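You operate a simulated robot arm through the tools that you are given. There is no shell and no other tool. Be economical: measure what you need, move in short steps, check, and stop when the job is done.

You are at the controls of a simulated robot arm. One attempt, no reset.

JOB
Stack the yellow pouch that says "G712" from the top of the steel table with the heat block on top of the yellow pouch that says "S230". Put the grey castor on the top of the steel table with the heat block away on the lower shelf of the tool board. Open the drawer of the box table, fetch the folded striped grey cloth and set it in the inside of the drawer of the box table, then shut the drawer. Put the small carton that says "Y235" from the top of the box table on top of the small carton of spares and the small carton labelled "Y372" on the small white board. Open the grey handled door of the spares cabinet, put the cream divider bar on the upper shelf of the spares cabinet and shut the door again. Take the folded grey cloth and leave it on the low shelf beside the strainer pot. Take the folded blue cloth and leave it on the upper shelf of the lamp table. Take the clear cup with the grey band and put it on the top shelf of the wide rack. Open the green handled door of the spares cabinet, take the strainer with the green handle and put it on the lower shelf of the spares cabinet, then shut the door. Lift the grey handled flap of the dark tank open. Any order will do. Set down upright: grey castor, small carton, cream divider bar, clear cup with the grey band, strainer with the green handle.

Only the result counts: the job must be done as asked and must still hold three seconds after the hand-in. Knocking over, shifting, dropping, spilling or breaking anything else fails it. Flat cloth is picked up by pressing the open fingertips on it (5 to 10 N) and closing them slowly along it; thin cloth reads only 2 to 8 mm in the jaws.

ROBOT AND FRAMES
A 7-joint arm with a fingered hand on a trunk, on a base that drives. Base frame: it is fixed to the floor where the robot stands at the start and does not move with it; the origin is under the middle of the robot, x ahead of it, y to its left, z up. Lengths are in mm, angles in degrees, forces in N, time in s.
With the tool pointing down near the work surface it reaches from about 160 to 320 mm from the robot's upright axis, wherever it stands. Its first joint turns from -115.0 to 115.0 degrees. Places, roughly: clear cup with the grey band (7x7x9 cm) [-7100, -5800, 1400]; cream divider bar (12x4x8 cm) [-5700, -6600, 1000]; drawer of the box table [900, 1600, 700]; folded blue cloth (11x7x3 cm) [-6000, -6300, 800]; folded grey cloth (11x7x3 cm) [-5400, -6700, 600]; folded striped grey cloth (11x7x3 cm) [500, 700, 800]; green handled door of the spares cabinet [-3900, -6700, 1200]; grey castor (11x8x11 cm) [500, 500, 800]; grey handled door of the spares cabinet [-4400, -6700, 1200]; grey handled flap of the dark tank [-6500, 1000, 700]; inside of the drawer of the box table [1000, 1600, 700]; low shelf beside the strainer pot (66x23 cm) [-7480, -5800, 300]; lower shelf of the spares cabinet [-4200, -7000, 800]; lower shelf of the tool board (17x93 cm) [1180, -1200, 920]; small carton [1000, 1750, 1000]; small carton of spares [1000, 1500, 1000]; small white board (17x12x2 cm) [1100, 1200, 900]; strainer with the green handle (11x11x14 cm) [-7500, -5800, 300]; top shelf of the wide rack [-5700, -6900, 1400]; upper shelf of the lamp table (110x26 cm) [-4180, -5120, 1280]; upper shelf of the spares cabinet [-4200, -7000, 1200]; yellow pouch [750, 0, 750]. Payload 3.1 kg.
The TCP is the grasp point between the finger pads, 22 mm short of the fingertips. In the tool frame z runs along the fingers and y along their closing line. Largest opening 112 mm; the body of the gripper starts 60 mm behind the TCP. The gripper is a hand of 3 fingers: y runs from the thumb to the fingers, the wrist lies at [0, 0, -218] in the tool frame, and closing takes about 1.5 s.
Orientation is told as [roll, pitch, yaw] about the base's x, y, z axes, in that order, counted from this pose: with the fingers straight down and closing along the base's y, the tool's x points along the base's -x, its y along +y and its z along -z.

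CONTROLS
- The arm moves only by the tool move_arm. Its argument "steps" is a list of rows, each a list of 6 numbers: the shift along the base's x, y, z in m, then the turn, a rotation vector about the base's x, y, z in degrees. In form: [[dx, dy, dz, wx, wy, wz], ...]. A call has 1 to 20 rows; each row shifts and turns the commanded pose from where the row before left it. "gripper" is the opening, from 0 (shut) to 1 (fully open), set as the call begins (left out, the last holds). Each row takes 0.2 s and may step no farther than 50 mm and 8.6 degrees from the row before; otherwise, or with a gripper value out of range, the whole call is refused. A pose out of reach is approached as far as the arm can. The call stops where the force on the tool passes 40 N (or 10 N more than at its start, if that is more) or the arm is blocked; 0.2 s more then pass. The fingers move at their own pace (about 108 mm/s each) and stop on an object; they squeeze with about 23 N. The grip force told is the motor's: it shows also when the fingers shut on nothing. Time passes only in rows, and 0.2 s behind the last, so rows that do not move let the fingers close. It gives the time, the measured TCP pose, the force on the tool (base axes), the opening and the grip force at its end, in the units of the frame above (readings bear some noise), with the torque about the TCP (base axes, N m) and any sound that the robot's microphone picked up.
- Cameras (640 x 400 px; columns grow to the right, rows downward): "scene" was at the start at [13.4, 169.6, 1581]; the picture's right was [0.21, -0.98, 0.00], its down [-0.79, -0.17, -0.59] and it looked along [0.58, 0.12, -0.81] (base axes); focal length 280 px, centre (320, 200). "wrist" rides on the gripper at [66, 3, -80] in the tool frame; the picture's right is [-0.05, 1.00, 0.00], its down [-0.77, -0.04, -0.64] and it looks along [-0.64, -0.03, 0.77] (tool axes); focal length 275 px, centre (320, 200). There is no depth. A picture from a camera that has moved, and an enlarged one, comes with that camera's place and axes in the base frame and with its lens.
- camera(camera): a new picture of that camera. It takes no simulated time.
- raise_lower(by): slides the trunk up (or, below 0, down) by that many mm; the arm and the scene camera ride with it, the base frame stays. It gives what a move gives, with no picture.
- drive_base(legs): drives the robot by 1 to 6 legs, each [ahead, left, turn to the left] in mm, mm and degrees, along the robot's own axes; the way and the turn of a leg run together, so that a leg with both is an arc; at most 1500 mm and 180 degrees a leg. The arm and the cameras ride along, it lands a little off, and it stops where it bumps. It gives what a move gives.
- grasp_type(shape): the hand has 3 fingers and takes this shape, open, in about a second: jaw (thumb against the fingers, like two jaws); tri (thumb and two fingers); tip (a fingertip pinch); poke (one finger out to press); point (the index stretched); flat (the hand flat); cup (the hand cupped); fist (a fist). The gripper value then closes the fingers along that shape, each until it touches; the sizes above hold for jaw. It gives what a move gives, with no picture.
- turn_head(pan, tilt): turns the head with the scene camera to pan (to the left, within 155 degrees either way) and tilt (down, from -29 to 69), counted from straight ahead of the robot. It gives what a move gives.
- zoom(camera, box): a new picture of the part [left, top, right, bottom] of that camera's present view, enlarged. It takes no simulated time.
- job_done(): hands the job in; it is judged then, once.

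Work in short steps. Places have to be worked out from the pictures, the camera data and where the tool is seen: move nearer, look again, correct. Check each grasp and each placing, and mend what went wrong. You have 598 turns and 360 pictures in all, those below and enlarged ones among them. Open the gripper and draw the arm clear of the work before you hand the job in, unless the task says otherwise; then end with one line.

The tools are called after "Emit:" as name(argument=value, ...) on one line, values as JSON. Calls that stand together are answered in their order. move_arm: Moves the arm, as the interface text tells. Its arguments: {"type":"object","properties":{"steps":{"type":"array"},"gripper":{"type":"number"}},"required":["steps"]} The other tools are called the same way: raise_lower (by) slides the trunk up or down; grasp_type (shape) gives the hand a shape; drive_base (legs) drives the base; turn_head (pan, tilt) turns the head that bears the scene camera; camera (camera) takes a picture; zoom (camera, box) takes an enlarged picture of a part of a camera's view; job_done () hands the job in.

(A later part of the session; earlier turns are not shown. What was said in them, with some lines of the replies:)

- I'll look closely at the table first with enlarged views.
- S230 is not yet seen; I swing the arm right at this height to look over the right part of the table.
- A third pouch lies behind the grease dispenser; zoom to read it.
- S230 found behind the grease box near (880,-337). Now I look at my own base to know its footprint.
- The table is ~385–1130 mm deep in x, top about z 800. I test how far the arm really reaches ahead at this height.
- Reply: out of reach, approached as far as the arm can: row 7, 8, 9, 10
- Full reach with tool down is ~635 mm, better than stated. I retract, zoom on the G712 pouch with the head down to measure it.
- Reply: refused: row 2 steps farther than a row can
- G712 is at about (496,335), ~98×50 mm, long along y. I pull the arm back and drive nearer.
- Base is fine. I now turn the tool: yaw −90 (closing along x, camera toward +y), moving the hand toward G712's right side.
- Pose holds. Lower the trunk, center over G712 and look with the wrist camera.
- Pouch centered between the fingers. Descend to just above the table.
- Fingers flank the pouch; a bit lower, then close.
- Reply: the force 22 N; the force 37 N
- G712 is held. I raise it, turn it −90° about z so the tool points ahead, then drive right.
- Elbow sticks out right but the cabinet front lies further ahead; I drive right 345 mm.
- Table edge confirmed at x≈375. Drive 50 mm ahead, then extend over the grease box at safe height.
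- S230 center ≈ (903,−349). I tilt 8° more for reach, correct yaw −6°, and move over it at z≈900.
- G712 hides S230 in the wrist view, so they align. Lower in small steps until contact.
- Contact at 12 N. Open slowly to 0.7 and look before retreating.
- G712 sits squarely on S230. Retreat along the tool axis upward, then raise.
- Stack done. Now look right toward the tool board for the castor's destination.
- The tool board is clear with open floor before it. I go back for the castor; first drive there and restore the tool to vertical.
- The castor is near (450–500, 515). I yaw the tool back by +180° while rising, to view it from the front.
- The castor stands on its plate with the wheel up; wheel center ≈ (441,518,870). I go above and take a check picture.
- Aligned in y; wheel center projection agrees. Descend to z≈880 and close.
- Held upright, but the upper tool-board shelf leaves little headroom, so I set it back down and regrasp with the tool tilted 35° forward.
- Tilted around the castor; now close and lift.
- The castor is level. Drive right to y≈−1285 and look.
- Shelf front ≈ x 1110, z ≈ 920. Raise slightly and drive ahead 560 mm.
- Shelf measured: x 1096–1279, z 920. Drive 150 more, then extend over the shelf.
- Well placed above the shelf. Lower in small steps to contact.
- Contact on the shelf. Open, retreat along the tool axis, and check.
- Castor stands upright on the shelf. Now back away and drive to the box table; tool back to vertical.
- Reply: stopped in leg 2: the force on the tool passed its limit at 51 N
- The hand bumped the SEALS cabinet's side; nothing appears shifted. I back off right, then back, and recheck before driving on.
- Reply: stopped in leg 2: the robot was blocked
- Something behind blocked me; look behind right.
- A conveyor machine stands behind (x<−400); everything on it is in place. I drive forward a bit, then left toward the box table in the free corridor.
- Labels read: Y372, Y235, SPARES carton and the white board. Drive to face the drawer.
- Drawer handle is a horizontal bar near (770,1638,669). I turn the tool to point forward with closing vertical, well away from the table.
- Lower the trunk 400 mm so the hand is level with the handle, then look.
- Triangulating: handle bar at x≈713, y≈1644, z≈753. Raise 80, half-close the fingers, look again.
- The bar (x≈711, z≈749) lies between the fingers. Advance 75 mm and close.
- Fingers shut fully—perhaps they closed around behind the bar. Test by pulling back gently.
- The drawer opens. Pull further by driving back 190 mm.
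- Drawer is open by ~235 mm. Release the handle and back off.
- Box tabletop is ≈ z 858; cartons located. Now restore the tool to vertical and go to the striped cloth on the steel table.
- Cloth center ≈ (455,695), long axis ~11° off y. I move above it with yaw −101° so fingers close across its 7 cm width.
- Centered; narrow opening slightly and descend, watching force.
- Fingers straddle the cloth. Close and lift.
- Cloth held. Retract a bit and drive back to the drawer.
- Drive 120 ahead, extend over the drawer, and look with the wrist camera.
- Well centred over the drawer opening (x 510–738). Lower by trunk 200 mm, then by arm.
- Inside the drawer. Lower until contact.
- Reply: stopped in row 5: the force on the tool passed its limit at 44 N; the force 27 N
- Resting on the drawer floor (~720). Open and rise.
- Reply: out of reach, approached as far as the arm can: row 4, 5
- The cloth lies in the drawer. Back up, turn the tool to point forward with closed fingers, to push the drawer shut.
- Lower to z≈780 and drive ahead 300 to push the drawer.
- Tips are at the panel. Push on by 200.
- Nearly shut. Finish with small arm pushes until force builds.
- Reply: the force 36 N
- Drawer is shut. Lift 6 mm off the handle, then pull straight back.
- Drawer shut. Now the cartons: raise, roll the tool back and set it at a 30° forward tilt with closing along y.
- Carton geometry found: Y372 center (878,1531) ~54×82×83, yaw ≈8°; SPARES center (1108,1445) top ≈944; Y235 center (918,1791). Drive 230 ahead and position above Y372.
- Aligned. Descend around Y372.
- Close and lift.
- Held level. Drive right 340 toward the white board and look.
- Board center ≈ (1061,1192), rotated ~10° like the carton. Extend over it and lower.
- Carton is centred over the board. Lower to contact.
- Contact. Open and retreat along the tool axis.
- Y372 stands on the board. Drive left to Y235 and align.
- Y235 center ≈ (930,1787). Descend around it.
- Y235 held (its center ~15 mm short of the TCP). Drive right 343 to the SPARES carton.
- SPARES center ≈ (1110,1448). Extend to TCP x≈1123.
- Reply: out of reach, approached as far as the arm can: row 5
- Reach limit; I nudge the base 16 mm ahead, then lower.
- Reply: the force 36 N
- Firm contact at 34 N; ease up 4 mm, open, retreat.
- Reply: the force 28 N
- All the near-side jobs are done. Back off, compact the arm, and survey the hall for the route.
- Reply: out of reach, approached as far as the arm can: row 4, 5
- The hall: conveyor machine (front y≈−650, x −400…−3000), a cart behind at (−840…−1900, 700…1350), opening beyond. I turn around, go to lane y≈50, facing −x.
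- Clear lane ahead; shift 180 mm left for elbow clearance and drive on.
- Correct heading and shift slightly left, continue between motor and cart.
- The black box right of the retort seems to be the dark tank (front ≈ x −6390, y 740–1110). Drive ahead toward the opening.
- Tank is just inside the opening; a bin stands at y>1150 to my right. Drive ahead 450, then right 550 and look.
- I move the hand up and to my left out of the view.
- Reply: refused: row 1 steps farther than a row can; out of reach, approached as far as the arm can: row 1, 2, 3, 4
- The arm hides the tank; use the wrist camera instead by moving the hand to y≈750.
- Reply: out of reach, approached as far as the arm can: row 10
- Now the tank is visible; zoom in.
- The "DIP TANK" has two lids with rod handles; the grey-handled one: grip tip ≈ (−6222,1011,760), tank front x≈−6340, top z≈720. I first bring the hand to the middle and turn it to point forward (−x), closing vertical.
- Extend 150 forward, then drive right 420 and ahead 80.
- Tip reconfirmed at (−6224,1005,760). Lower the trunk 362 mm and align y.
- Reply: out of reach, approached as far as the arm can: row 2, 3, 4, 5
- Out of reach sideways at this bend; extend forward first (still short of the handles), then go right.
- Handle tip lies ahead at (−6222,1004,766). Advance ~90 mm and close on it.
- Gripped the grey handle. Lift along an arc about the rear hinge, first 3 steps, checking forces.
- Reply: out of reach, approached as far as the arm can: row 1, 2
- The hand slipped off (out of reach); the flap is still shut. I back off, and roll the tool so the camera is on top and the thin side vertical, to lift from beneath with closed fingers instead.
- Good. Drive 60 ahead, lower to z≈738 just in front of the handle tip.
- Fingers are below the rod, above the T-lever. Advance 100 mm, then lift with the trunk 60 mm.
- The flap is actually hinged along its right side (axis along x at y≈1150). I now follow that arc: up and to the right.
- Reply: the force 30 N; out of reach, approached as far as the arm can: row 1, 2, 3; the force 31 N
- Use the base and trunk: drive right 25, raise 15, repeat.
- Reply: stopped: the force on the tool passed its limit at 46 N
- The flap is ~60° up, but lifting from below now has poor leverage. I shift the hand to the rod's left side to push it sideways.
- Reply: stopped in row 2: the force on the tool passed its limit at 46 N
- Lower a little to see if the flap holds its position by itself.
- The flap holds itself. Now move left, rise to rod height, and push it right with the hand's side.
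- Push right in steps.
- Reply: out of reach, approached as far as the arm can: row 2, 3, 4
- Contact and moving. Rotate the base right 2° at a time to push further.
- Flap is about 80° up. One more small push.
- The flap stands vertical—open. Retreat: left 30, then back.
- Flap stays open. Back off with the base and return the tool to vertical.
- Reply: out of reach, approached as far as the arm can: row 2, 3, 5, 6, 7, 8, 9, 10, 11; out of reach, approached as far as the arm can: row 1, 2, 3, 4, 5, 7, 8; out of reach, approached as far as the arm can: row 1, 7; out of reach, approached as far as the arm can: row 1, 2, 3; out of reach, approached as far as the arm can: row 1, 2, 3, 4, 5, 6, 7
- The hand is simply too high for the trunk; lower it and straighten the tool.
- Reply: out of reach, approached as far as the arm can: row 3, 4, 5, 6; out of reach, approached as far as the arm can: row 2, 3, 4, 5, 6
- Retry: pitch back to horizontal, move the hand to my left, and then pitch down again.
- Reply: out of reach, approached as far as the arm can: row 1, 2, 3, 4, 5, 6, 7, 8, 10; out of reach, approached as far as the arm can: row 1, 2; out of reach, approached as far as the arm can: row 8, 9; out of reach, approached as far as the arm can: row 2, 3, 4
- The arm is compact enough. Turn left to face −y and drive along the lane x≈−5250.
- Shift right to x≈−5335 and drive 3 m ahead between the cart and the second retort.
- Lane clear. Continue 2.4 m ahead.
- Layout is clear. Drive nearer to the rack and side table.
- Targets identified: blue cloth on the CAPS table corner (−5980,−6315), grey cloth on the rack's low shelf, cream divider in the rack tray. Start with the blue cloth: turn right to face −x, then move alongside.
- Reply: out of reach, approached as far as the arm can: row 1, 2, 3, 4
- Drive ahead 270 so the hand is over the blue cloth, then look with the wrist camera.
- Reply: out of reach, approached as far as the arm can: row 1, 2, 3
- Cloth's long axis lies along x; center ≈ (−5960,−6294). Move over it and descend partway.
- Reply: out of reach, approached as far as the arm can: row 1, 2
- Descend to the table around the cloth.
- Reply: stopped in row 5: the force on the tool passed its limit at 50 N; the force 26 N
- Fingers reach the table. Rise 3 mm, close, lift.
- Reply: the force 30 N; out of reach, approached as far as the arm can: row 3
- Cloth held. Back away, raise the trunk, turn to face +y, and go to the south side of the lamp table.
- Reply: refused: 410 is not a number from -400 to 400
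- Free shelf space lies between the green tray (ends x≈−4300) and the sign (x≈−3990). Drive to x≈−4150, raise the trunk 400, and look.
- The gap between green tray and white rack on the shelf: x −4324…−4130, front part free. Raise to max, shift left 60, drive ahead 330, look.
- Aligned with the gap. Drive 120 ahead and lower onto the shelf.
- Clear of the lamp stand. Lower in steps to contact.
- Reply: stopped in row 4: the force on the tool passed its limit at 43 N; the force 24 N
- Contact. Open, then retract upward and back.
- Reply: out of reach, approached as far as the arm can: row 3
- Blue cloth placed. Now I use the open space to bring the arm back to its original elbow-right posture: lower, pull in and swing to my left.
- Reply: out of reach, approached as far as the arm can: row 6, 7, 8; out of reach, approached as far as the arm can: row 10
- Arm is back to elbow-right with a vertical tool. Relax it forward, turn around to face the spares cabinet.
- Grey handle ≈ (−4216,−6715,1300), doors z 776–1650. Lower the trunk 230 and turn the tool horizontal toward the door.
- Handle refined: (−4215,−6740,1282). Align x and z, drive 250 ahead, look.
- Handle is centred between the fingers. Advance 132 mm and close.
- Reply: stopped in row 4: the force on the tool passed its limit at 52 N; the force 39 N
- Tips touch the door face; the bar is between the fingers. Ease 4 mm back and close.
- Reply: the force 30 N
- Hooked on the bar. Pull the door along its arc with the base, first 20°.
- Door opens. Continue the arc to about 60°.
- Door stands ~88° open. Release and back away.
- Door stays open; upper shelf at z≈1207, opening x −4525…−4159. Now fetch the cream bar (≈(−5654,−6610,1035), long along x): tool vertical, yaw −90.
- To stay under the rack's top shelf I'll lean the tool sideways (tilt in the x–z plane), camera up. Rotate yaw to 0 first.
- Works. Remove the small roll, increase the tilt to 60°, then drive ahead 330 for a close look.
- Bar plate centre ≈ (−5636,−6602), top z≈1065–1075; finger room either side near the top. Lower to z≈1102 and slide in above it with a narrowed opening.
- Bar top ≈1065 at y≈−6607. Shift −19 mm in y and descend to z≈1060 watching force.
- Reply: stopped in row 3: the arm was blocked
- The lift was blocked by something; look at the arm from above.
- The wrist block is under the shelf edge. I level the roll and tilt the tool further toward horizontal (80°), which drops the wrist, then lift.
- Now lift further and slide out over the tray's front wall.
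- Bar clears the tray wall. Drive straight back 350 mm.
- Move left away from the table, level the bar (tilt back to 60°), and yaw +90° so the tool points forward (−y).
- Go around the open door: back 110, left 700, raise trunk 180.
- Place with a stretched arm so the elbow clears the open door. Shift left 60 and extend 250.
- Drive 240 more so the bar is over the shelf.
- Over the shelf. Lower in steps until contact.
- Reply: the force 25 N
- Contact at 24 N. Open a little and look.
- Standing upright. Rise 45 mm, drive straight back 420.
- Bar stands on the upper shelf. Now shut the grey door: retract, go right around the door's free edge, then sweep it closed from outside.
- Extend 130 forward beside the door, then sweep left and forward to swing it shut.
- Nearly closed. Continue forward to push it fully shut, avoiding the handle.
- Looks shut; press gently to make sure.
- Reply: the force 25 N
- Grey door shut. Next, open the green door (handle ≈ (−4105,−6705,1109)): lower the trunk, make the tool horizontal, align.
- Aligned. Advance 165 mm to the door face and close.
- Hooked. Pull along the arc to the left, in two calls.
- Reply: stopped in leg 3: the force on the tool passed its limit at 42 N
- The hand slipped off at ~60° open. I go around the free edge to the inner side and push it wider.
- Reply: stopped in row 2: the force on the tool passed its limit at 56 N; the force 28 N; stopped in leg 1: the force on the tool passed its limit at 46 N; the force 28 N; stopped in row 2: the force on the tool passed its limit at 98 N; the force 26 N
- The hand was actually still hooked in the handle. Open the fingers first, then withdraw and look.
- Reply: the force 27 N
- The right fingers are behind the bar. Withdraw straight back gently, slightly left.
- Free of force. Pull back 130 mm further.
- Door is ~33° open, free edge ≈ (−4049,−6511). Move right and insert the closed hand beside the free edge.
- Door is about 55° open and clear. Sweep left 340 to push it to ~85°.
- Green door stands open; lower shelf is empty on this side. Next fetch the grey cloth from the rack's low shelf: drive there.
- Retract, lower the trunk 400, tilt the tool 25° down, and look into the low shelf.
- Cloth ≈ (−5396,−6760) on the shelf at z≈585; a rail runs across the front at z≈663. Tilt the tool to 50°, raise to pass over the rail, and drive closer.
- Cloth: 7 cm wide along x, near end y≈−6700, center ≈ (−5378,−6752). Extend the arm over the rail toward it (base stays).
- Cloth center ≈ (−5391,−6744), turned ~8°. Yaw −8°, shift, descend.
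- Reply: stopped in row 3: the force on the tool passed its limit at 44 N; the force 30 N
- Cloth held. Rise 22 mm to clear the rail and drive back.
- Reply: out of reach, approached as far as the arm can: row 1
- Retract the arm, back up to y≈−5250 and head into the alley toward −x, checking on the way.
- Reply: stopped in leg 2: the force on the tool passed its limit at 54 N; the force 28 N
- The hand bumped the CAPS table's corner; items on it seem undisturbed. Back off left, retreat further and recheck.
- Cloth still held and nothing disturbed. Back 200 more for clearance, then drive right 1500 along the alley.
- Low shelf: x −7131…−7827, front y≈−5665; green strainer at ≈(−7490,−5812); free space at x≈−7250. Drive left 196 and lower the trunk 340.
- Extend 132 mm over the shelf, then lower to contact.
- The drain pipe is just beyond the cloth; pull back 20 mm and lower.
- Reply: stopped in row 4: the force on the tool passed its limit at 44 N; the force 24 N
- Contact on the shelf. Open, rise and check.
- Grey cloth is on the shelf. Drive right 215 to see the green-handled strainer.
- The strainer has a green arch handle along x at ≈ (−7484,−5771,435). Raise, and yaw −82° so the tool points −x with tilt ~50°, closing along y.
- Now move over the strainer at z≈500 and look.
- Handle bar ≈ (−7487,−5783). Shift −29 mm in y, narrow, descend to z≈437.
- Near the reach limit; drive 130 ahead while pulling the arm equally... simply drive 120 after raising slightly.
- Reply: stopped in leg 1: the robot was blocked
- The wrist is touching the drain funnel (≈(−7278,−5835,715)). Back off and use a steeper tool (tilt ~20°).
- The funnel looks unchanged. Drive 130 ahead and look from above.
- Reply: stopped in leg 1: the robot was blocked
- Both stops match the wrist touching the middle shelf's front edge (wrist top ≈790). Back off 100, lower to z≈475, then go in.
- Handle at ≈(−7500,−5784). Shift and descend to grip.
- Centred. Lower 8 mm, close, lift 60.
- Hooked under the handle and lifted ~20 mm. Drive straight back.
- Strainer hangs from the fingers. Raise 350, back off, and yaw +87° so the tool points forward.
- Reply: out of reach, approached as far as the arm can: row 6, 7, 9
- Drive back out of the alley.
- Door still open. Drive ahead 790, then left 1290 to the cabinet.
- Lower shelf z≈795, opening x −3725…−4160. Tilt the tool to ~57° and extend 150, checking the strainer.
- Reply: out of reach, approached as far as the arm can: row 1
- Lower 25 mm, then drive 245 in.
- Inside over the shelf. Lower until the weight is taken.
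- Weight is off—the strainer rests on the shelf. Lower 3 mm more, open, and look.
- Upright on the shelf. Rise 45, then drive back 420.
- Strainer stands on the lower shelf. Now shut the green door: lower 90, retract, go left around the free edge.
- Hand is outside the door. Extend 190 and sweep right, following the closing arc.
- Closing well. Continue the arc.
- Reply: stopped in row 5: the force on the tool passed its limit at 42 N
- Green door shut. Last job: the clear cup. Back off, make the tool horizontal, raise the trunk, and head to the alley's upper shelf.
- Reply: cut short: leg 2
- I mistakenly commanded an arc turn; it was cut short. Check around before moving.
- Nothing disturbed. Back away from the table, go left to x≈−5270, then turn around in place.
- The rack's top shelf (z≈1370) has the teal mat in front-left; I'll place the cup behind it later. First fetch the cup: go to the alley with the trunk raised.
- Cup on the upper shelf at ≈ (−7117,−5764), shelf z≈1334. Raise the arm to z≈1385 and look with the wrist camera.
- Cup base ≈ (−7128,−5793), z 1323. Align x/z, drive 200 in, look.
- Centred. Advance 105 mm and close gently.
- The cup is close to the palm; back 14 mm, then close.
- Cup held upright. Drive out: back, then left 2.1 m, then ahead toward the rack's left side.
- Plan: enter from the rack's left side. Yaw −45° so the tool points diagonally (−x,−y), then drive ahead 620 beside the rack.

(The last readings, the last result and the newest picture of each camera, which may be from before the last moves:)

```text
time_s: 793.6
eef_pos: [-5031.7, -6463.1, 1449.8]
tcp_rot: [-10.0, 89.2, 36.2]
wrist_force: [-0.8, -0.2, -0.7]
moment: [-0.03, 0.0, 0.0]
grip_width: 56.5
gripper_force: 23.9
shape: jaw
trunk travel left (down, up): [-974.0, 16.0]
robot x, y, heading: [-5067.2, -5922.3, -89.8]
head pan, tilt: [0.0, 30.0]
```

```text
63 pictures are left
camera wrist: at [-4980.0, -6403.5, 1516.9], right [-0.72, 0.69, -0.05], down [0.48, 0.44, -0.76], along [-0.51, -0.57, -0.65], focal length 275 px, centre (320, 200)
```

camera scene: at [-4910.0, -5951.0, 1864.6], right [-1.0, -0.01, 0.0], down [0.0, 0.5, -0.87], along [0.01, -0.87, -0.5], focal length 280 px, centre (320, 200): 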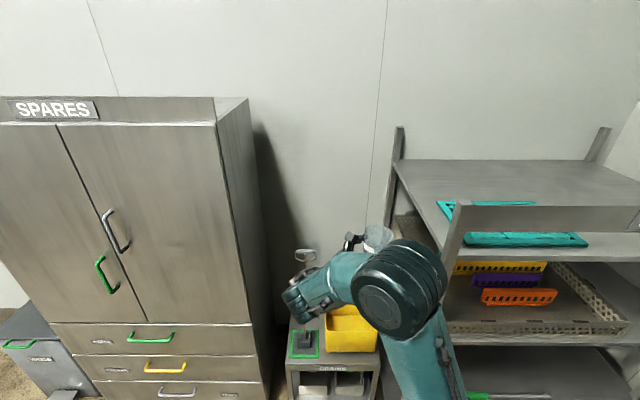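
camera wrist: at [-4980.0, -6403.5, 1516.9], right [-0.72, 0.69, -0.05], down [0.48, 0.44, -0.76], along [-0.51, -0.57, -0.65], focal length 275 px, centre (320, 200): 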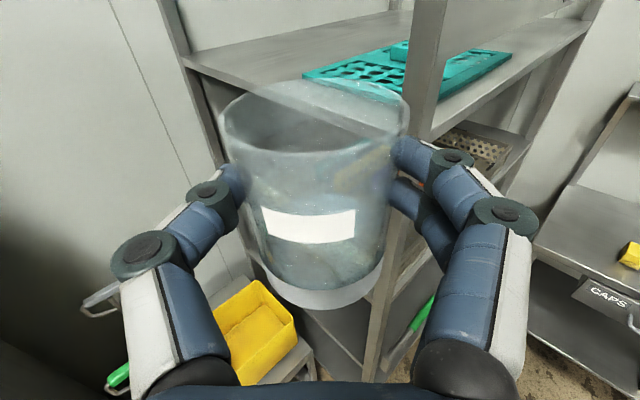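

Mat's back edge is at y≈−6792; I'll place the cup at ≈(−5345,−6880). To keep the elbow clear of the rack's post, stand farther left: drive left 117, ahead 235, then reach diagonally.

Emit:
drive_base(legs=[[0, 117, 0], [235, 0, 0]])

Emit:
move_arm(steps=[[-0.04, -0.015, 0, 0, 0, 0], [-0.04, -0.015, 0, 0, 0, 0], [-0.04, -0.015, 0, 0, 0, 0], [-0.04, -0.015, 0, 0, 0, 0], [-0.04, -0.015, 0, 0, 0, 0], [-0.04, -0.015, 0, 0, 0, 0]])

Emit:
camera(camera="scene")

Emit:
camera(camera="wrist")

```text
time_s: 796.2
eef_pos: [-4916.3, -6691.8, 1449.4]
tcp_rot: [-8.5, 89.2, 37.5]
wrist_force: [0.4, -0.4, 0.1]
moment: [0.0, 0.03, 0.06]
grip_width: 56.4
gripper_force: 22.9
shape: jaw
trunk travel left (down, up): [-974.0, 16.0]
robot x, y, heading: [-4951.2, -6151.0, -89.5]
head pan, tilt: [0.0, 30.0]
```

```text
time_s: 797.6
eef_pos: [-5158.5, -6786.4, 1446.4]
tcp_rot: [-7.7, 89.1, 38.3]
wrist_force: [-0.3, -0.1, -0.1]
moment: [0.03, 0.03, 0.02]
grip_width: 56.1
gripper_force: 23.3
shape: jaw
trunk travel left (down, up): [-974.0, 16.0]
robot x, y, heading: [-4949.0, -6154.3, -89.5]
head pan, tilt: [0.0, 30.0]
```

```text
62 pictures are left
camera scene: at [-4794.4, -6183.1, 1864.7], right [-1.0, -0.01, 0.0], down [0.0, 0.5, -0.87], along [0.01, -0.87, -0.5], focal length 280 px, centre (320, 200)
```

scene: 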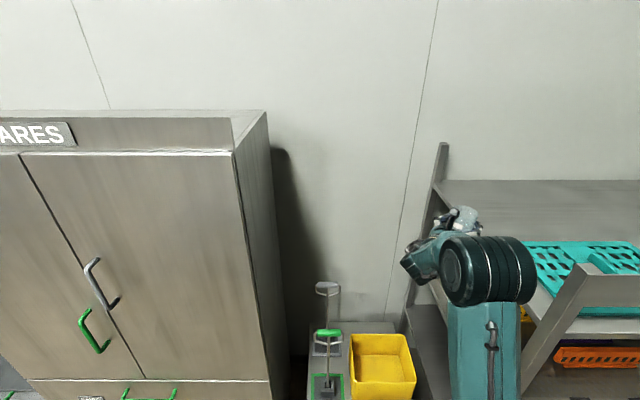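

```text
61 pictures are left
camera wrist: at [-5106.1, -6728.7, 1514.3], right [-0.72, 0.7, -0.05], down [0.48, 0.44, -0.76], along [-0.51, -0.57, -0.65], focal length 275 px, centre (320, 200)
```

wrist: 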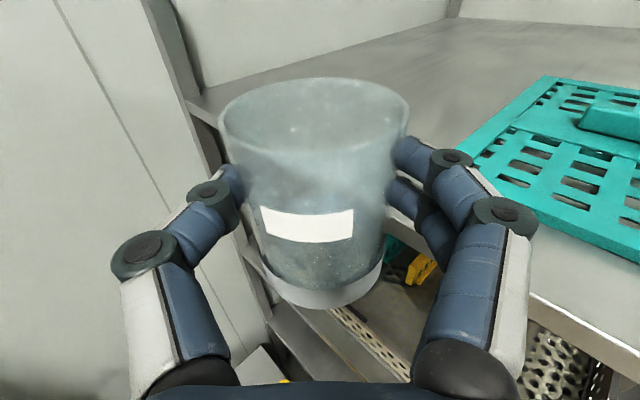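

Path is clear. Continue to the target position.

Emit:
move_arm(steps=[[-0.038, -0.019, 0, 0, 0, 0], [-0.038, -0.019, 0, 0, 0, 0], [-0.038, -0.019, 0, 0, 0, 0], [-0.038, -0.019, 0, 0, 0, 0], [-0.034, -0.018, 0, 0, 0, 0]])

Emit:
camera(camera="wrist")

Emit:
camera(camera="scene")

```text
time_s: 798.8
eef_pos: [-5343.8, -6877.4, 1448.6]
tcp_rot: [-5.3, 89.0, 40.5]
wrist_force: [0.6, 0.1, -0.6]
moment: [0.0, 0.0, -0.02]
grip_width: 55.7
gripper_force: 23.0
shape: jaw
trunk travel left (down, up): [-974.0, 16.0]
robot x, y, heading: [-4946.0, -6155.7, -89.8]
head pan, tilt: [0.0, 30.0]
```

```text
60 pictures are left
camera wrist: at [-5291.1, -6819.8, 1515.2], right [-0.72, 0.7, -0.05], down [0.48, 0.44, -0.76], along [-0.51, -0.57, -0.65], focal length 275 px, centre (320, 200)
```

wrist: 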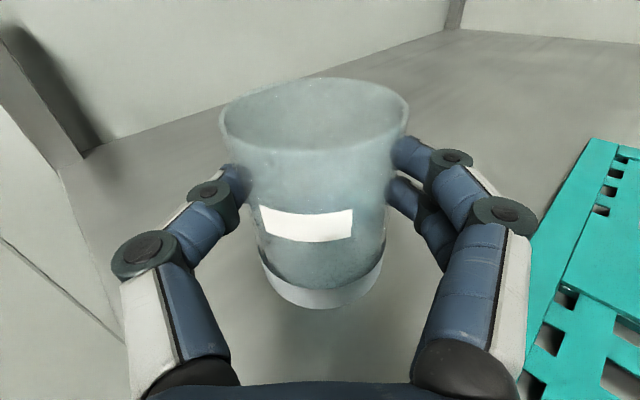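

```text
59 pictures are left
camera scene: at [-4793.5, -6184.1, 1864.7], right [-1.0, -0.01, 0.0], down [0.0, 0.5, -0.87], along [0.0, -0.87, -0.5], focal length 280 px, centre (320, 200)
```

scene: 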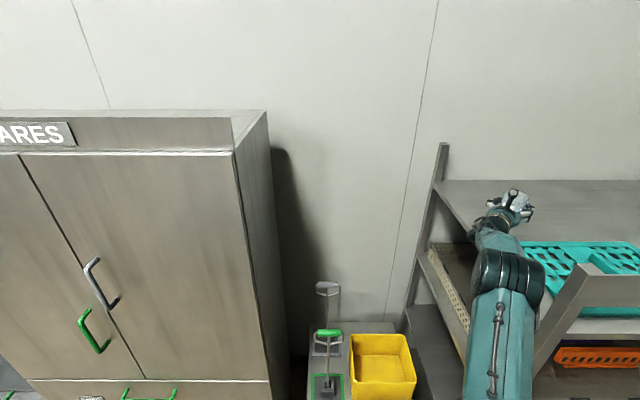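

Free spot confirmed. Shift 15 mm further from the mat and lower to contact.

Emit:
move_arm(steps=[[0, -0.015, -0.01, 0, 0, 0], [0, 0, -0.008, 0, 0, 0], [0, 0, -0.005, 0, 0, 0], [0, 0, -0.004, 0, 0, 0]])

```text
time_s: 799.8
eef_pos: [-5341.3, -6891.4, 1420.8]
tcp_rot: [-3.2, 89.1, 42.7]
wrist_force: [0.2, 0.8, -0.4]
moment: [-0.01, -0.01, -0.03]
grip_width: 55.6
gripper_force: 23.0
shape: jaw
trunk travel left (down, up): [-974.0, 16.0]
robot x, y, heading: [-4946.1, -6154.6, -89.8]
head pan, tilt: [0.0, 30.0]
```

Emit:
move_arm(steps=[[0, 0, -0.003, 0, 0, 0], [0, 0, -0.003, 0, 0, 0], [0, 0, -0.003, 0, 0, 0], [0, 0, -0.003, 0, 0, 0]])

```text
time_s: 800.8
eef_pos: [-5339.9, -6889.0, 1414.1]
tcp_rot: [-19.1, 89.7, 26.8]
wrist_force: [-1.8, -4.4, 15.0]
moment: [-0.17, 0.15, 0.03]
grip_width: 55.4
gripper_force: 23.1
shape: jaw
trunk travel left (down, up): [-974.0, 16.0]
robot x, y, heading: [-4946.0, -6157.3, -89.7]
head pan, tilt: [0.0, 30.0]
```

Contact at 15 N. Open gently and look.

Emit:
move_arm(steps=[[0, 0, 0.001, 0, 0, 0], [0, 0, 0, 0, 0, 0], [0, 0, 0, 0, 0, 0], [0, 0, 0, 0, 0, 0]], gripper=0.8)

Emit:
camera(camera="wrist")

```text
time_s: 801.8
eef_pos: [-5340.4, -6890.9, 1410.4]
tcp_rot: [-5.9, 89.1, 40.0]
wrist_force: [0.2, 0.8, 0.4]
moment: [0.02, 0.01, 0.03]
grip_width: 89.1
gripper_force: 0.2
shape: jaw
trunk travel left (down, up): [-974.0, 16.0]
robot x, y, heading: [-4951.5, -6150.9, -89.7]
head pan, tilt: [0.0, 30.0]
```

```text
58 pictures are left
camera wrist: at [-5288.7, -6833.3, 1477.5], right [-0.72, 0.7, -0.05], down [0.48, 0.44, -0.76], along [-0.51, -0.57, -0.65], focal length 275 px, centre (320, 200)
```

wrist: 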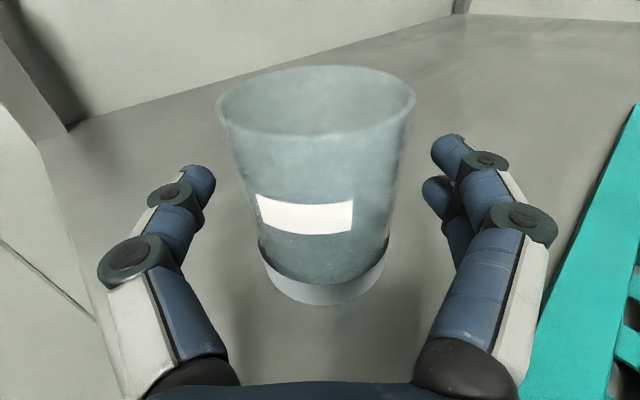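

Cup stands upright. Withdraw along the tool axis, then out to the side.

Emit:
move_arm(steps=[[0.02, 0.022, 0, 0, 0, 0], [0.023, 0.026, 0, 0, 0, 0], [0.025, 0.026, 0.01, 0, 0, 0], [0.035, 0.02, 0.01, 0, 0, 0], [0.04, 0.01, 0, 0, 0, 0], [0.045, 0.01, 0, 0, 0, 0], [0.045, 0.01, 0, 0, 0, 0]])

Emit:
camera(camera="wrist")

Emit:
camera(camera="scene")

```text
time_s: 803.4
eef_pos: [-5104.1, -6767.7, 1432.5]
tcp_rot: [-1.8, 89.2, 44.1]
wrist_force: [-0.2, -0.4, -0.5]
moment: [-0.03, -0.01, 0.02]
grip_width: 89.6
gripper_force: 0.1
shape: jaw
trunk travel left (down, up): [-974.0, 16.0]
robot x, y, heading: [-4945.4, -6152.5, -89.5]
head pan, tilt: [0.0, 30.0]
```

```text
57 pictures are left
camera wrist: at [-5051.5, -6708.9, 1499.3], right [-0.72, 0.7, -0.05], down [0.48, 0.44, -0.76], along [-0.51, -0.57, -0.65], focal length 275 px, centre (320, 200)
```

wrist: 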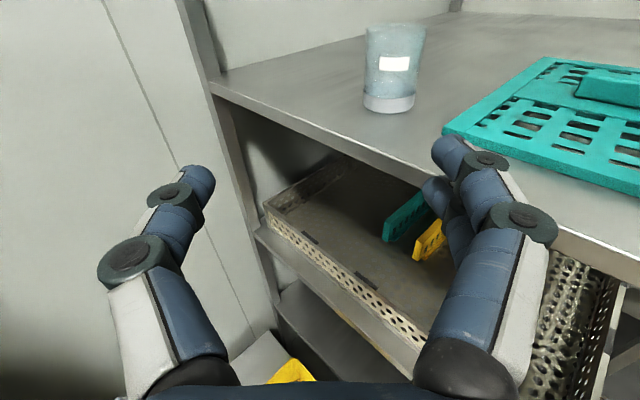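

```text
56 pictures are left
camera scene: at [-4788.4, -6181.4, 1864.2], right [-1.0, -0.01, 0.0], down [0.0, 0.5, -0.87], along [0.0, -0.87, -0.5], focal length 280 px, centre (320, 200)
```

scene: 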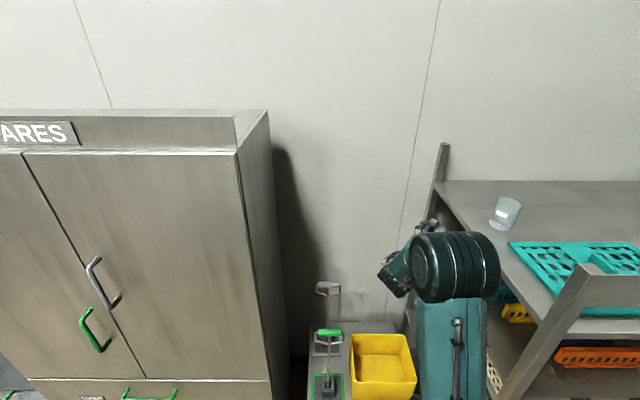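

The cup stands on the rack's top shelf. Draw the arm clear and hand in.

Emit:
drive_base(legs=[[-250, 0, 0]])

Emit:
camera(camera="scene")

```text
time_s: 805.2
eef_pos: [-5110.3, -6521.1, 1431.5]
tcp_rot: [-4.6, 89.1, 41.1]
wrist_force: [0.6, 0.2, -0.1]
moment: [0.02, 0.0, -0.01]
grip_width: 89.4
gripper_force: 0.2
shape: jaw
trunk travel left (down, up): [-974.0, 16.0]
robot x, y, heading: [-4949.0, -5902.1, -89.9]
head pan, tilt: [0.0, 30.0]
```

```text
55 pictures are left
camera scene: at [-4792.7, -5936.5, 1864.5], right [-1.0, 0.0, 0.0], down [0.0, 0.5, -0.87], along [0.0, -0.87, -0.5], focal length 280 px, centre (320, 200)
```

scene: 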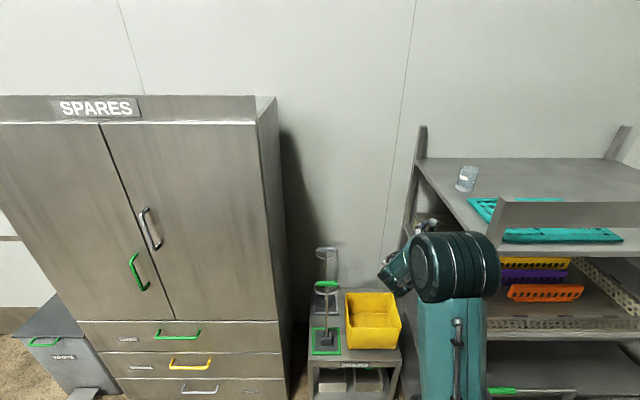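

Both cabinet doors are shut, the cup stands on the rack's top shelf, and the hand is open and clear. I hand the job in.

Emit:
job_done()

```text
The job is handed in.
```

I finished every part of the job and handed it in; both cabinet doors and the drawer are shut, and the tank flap was standing open when I left it. Along the way the hand bumped the SEALS cabinet and the CAPS table, the wrist touched the drain funnel and the shelf above it, and the base backed into the conveyor, but the pictures afterwards showed nothing out of place.
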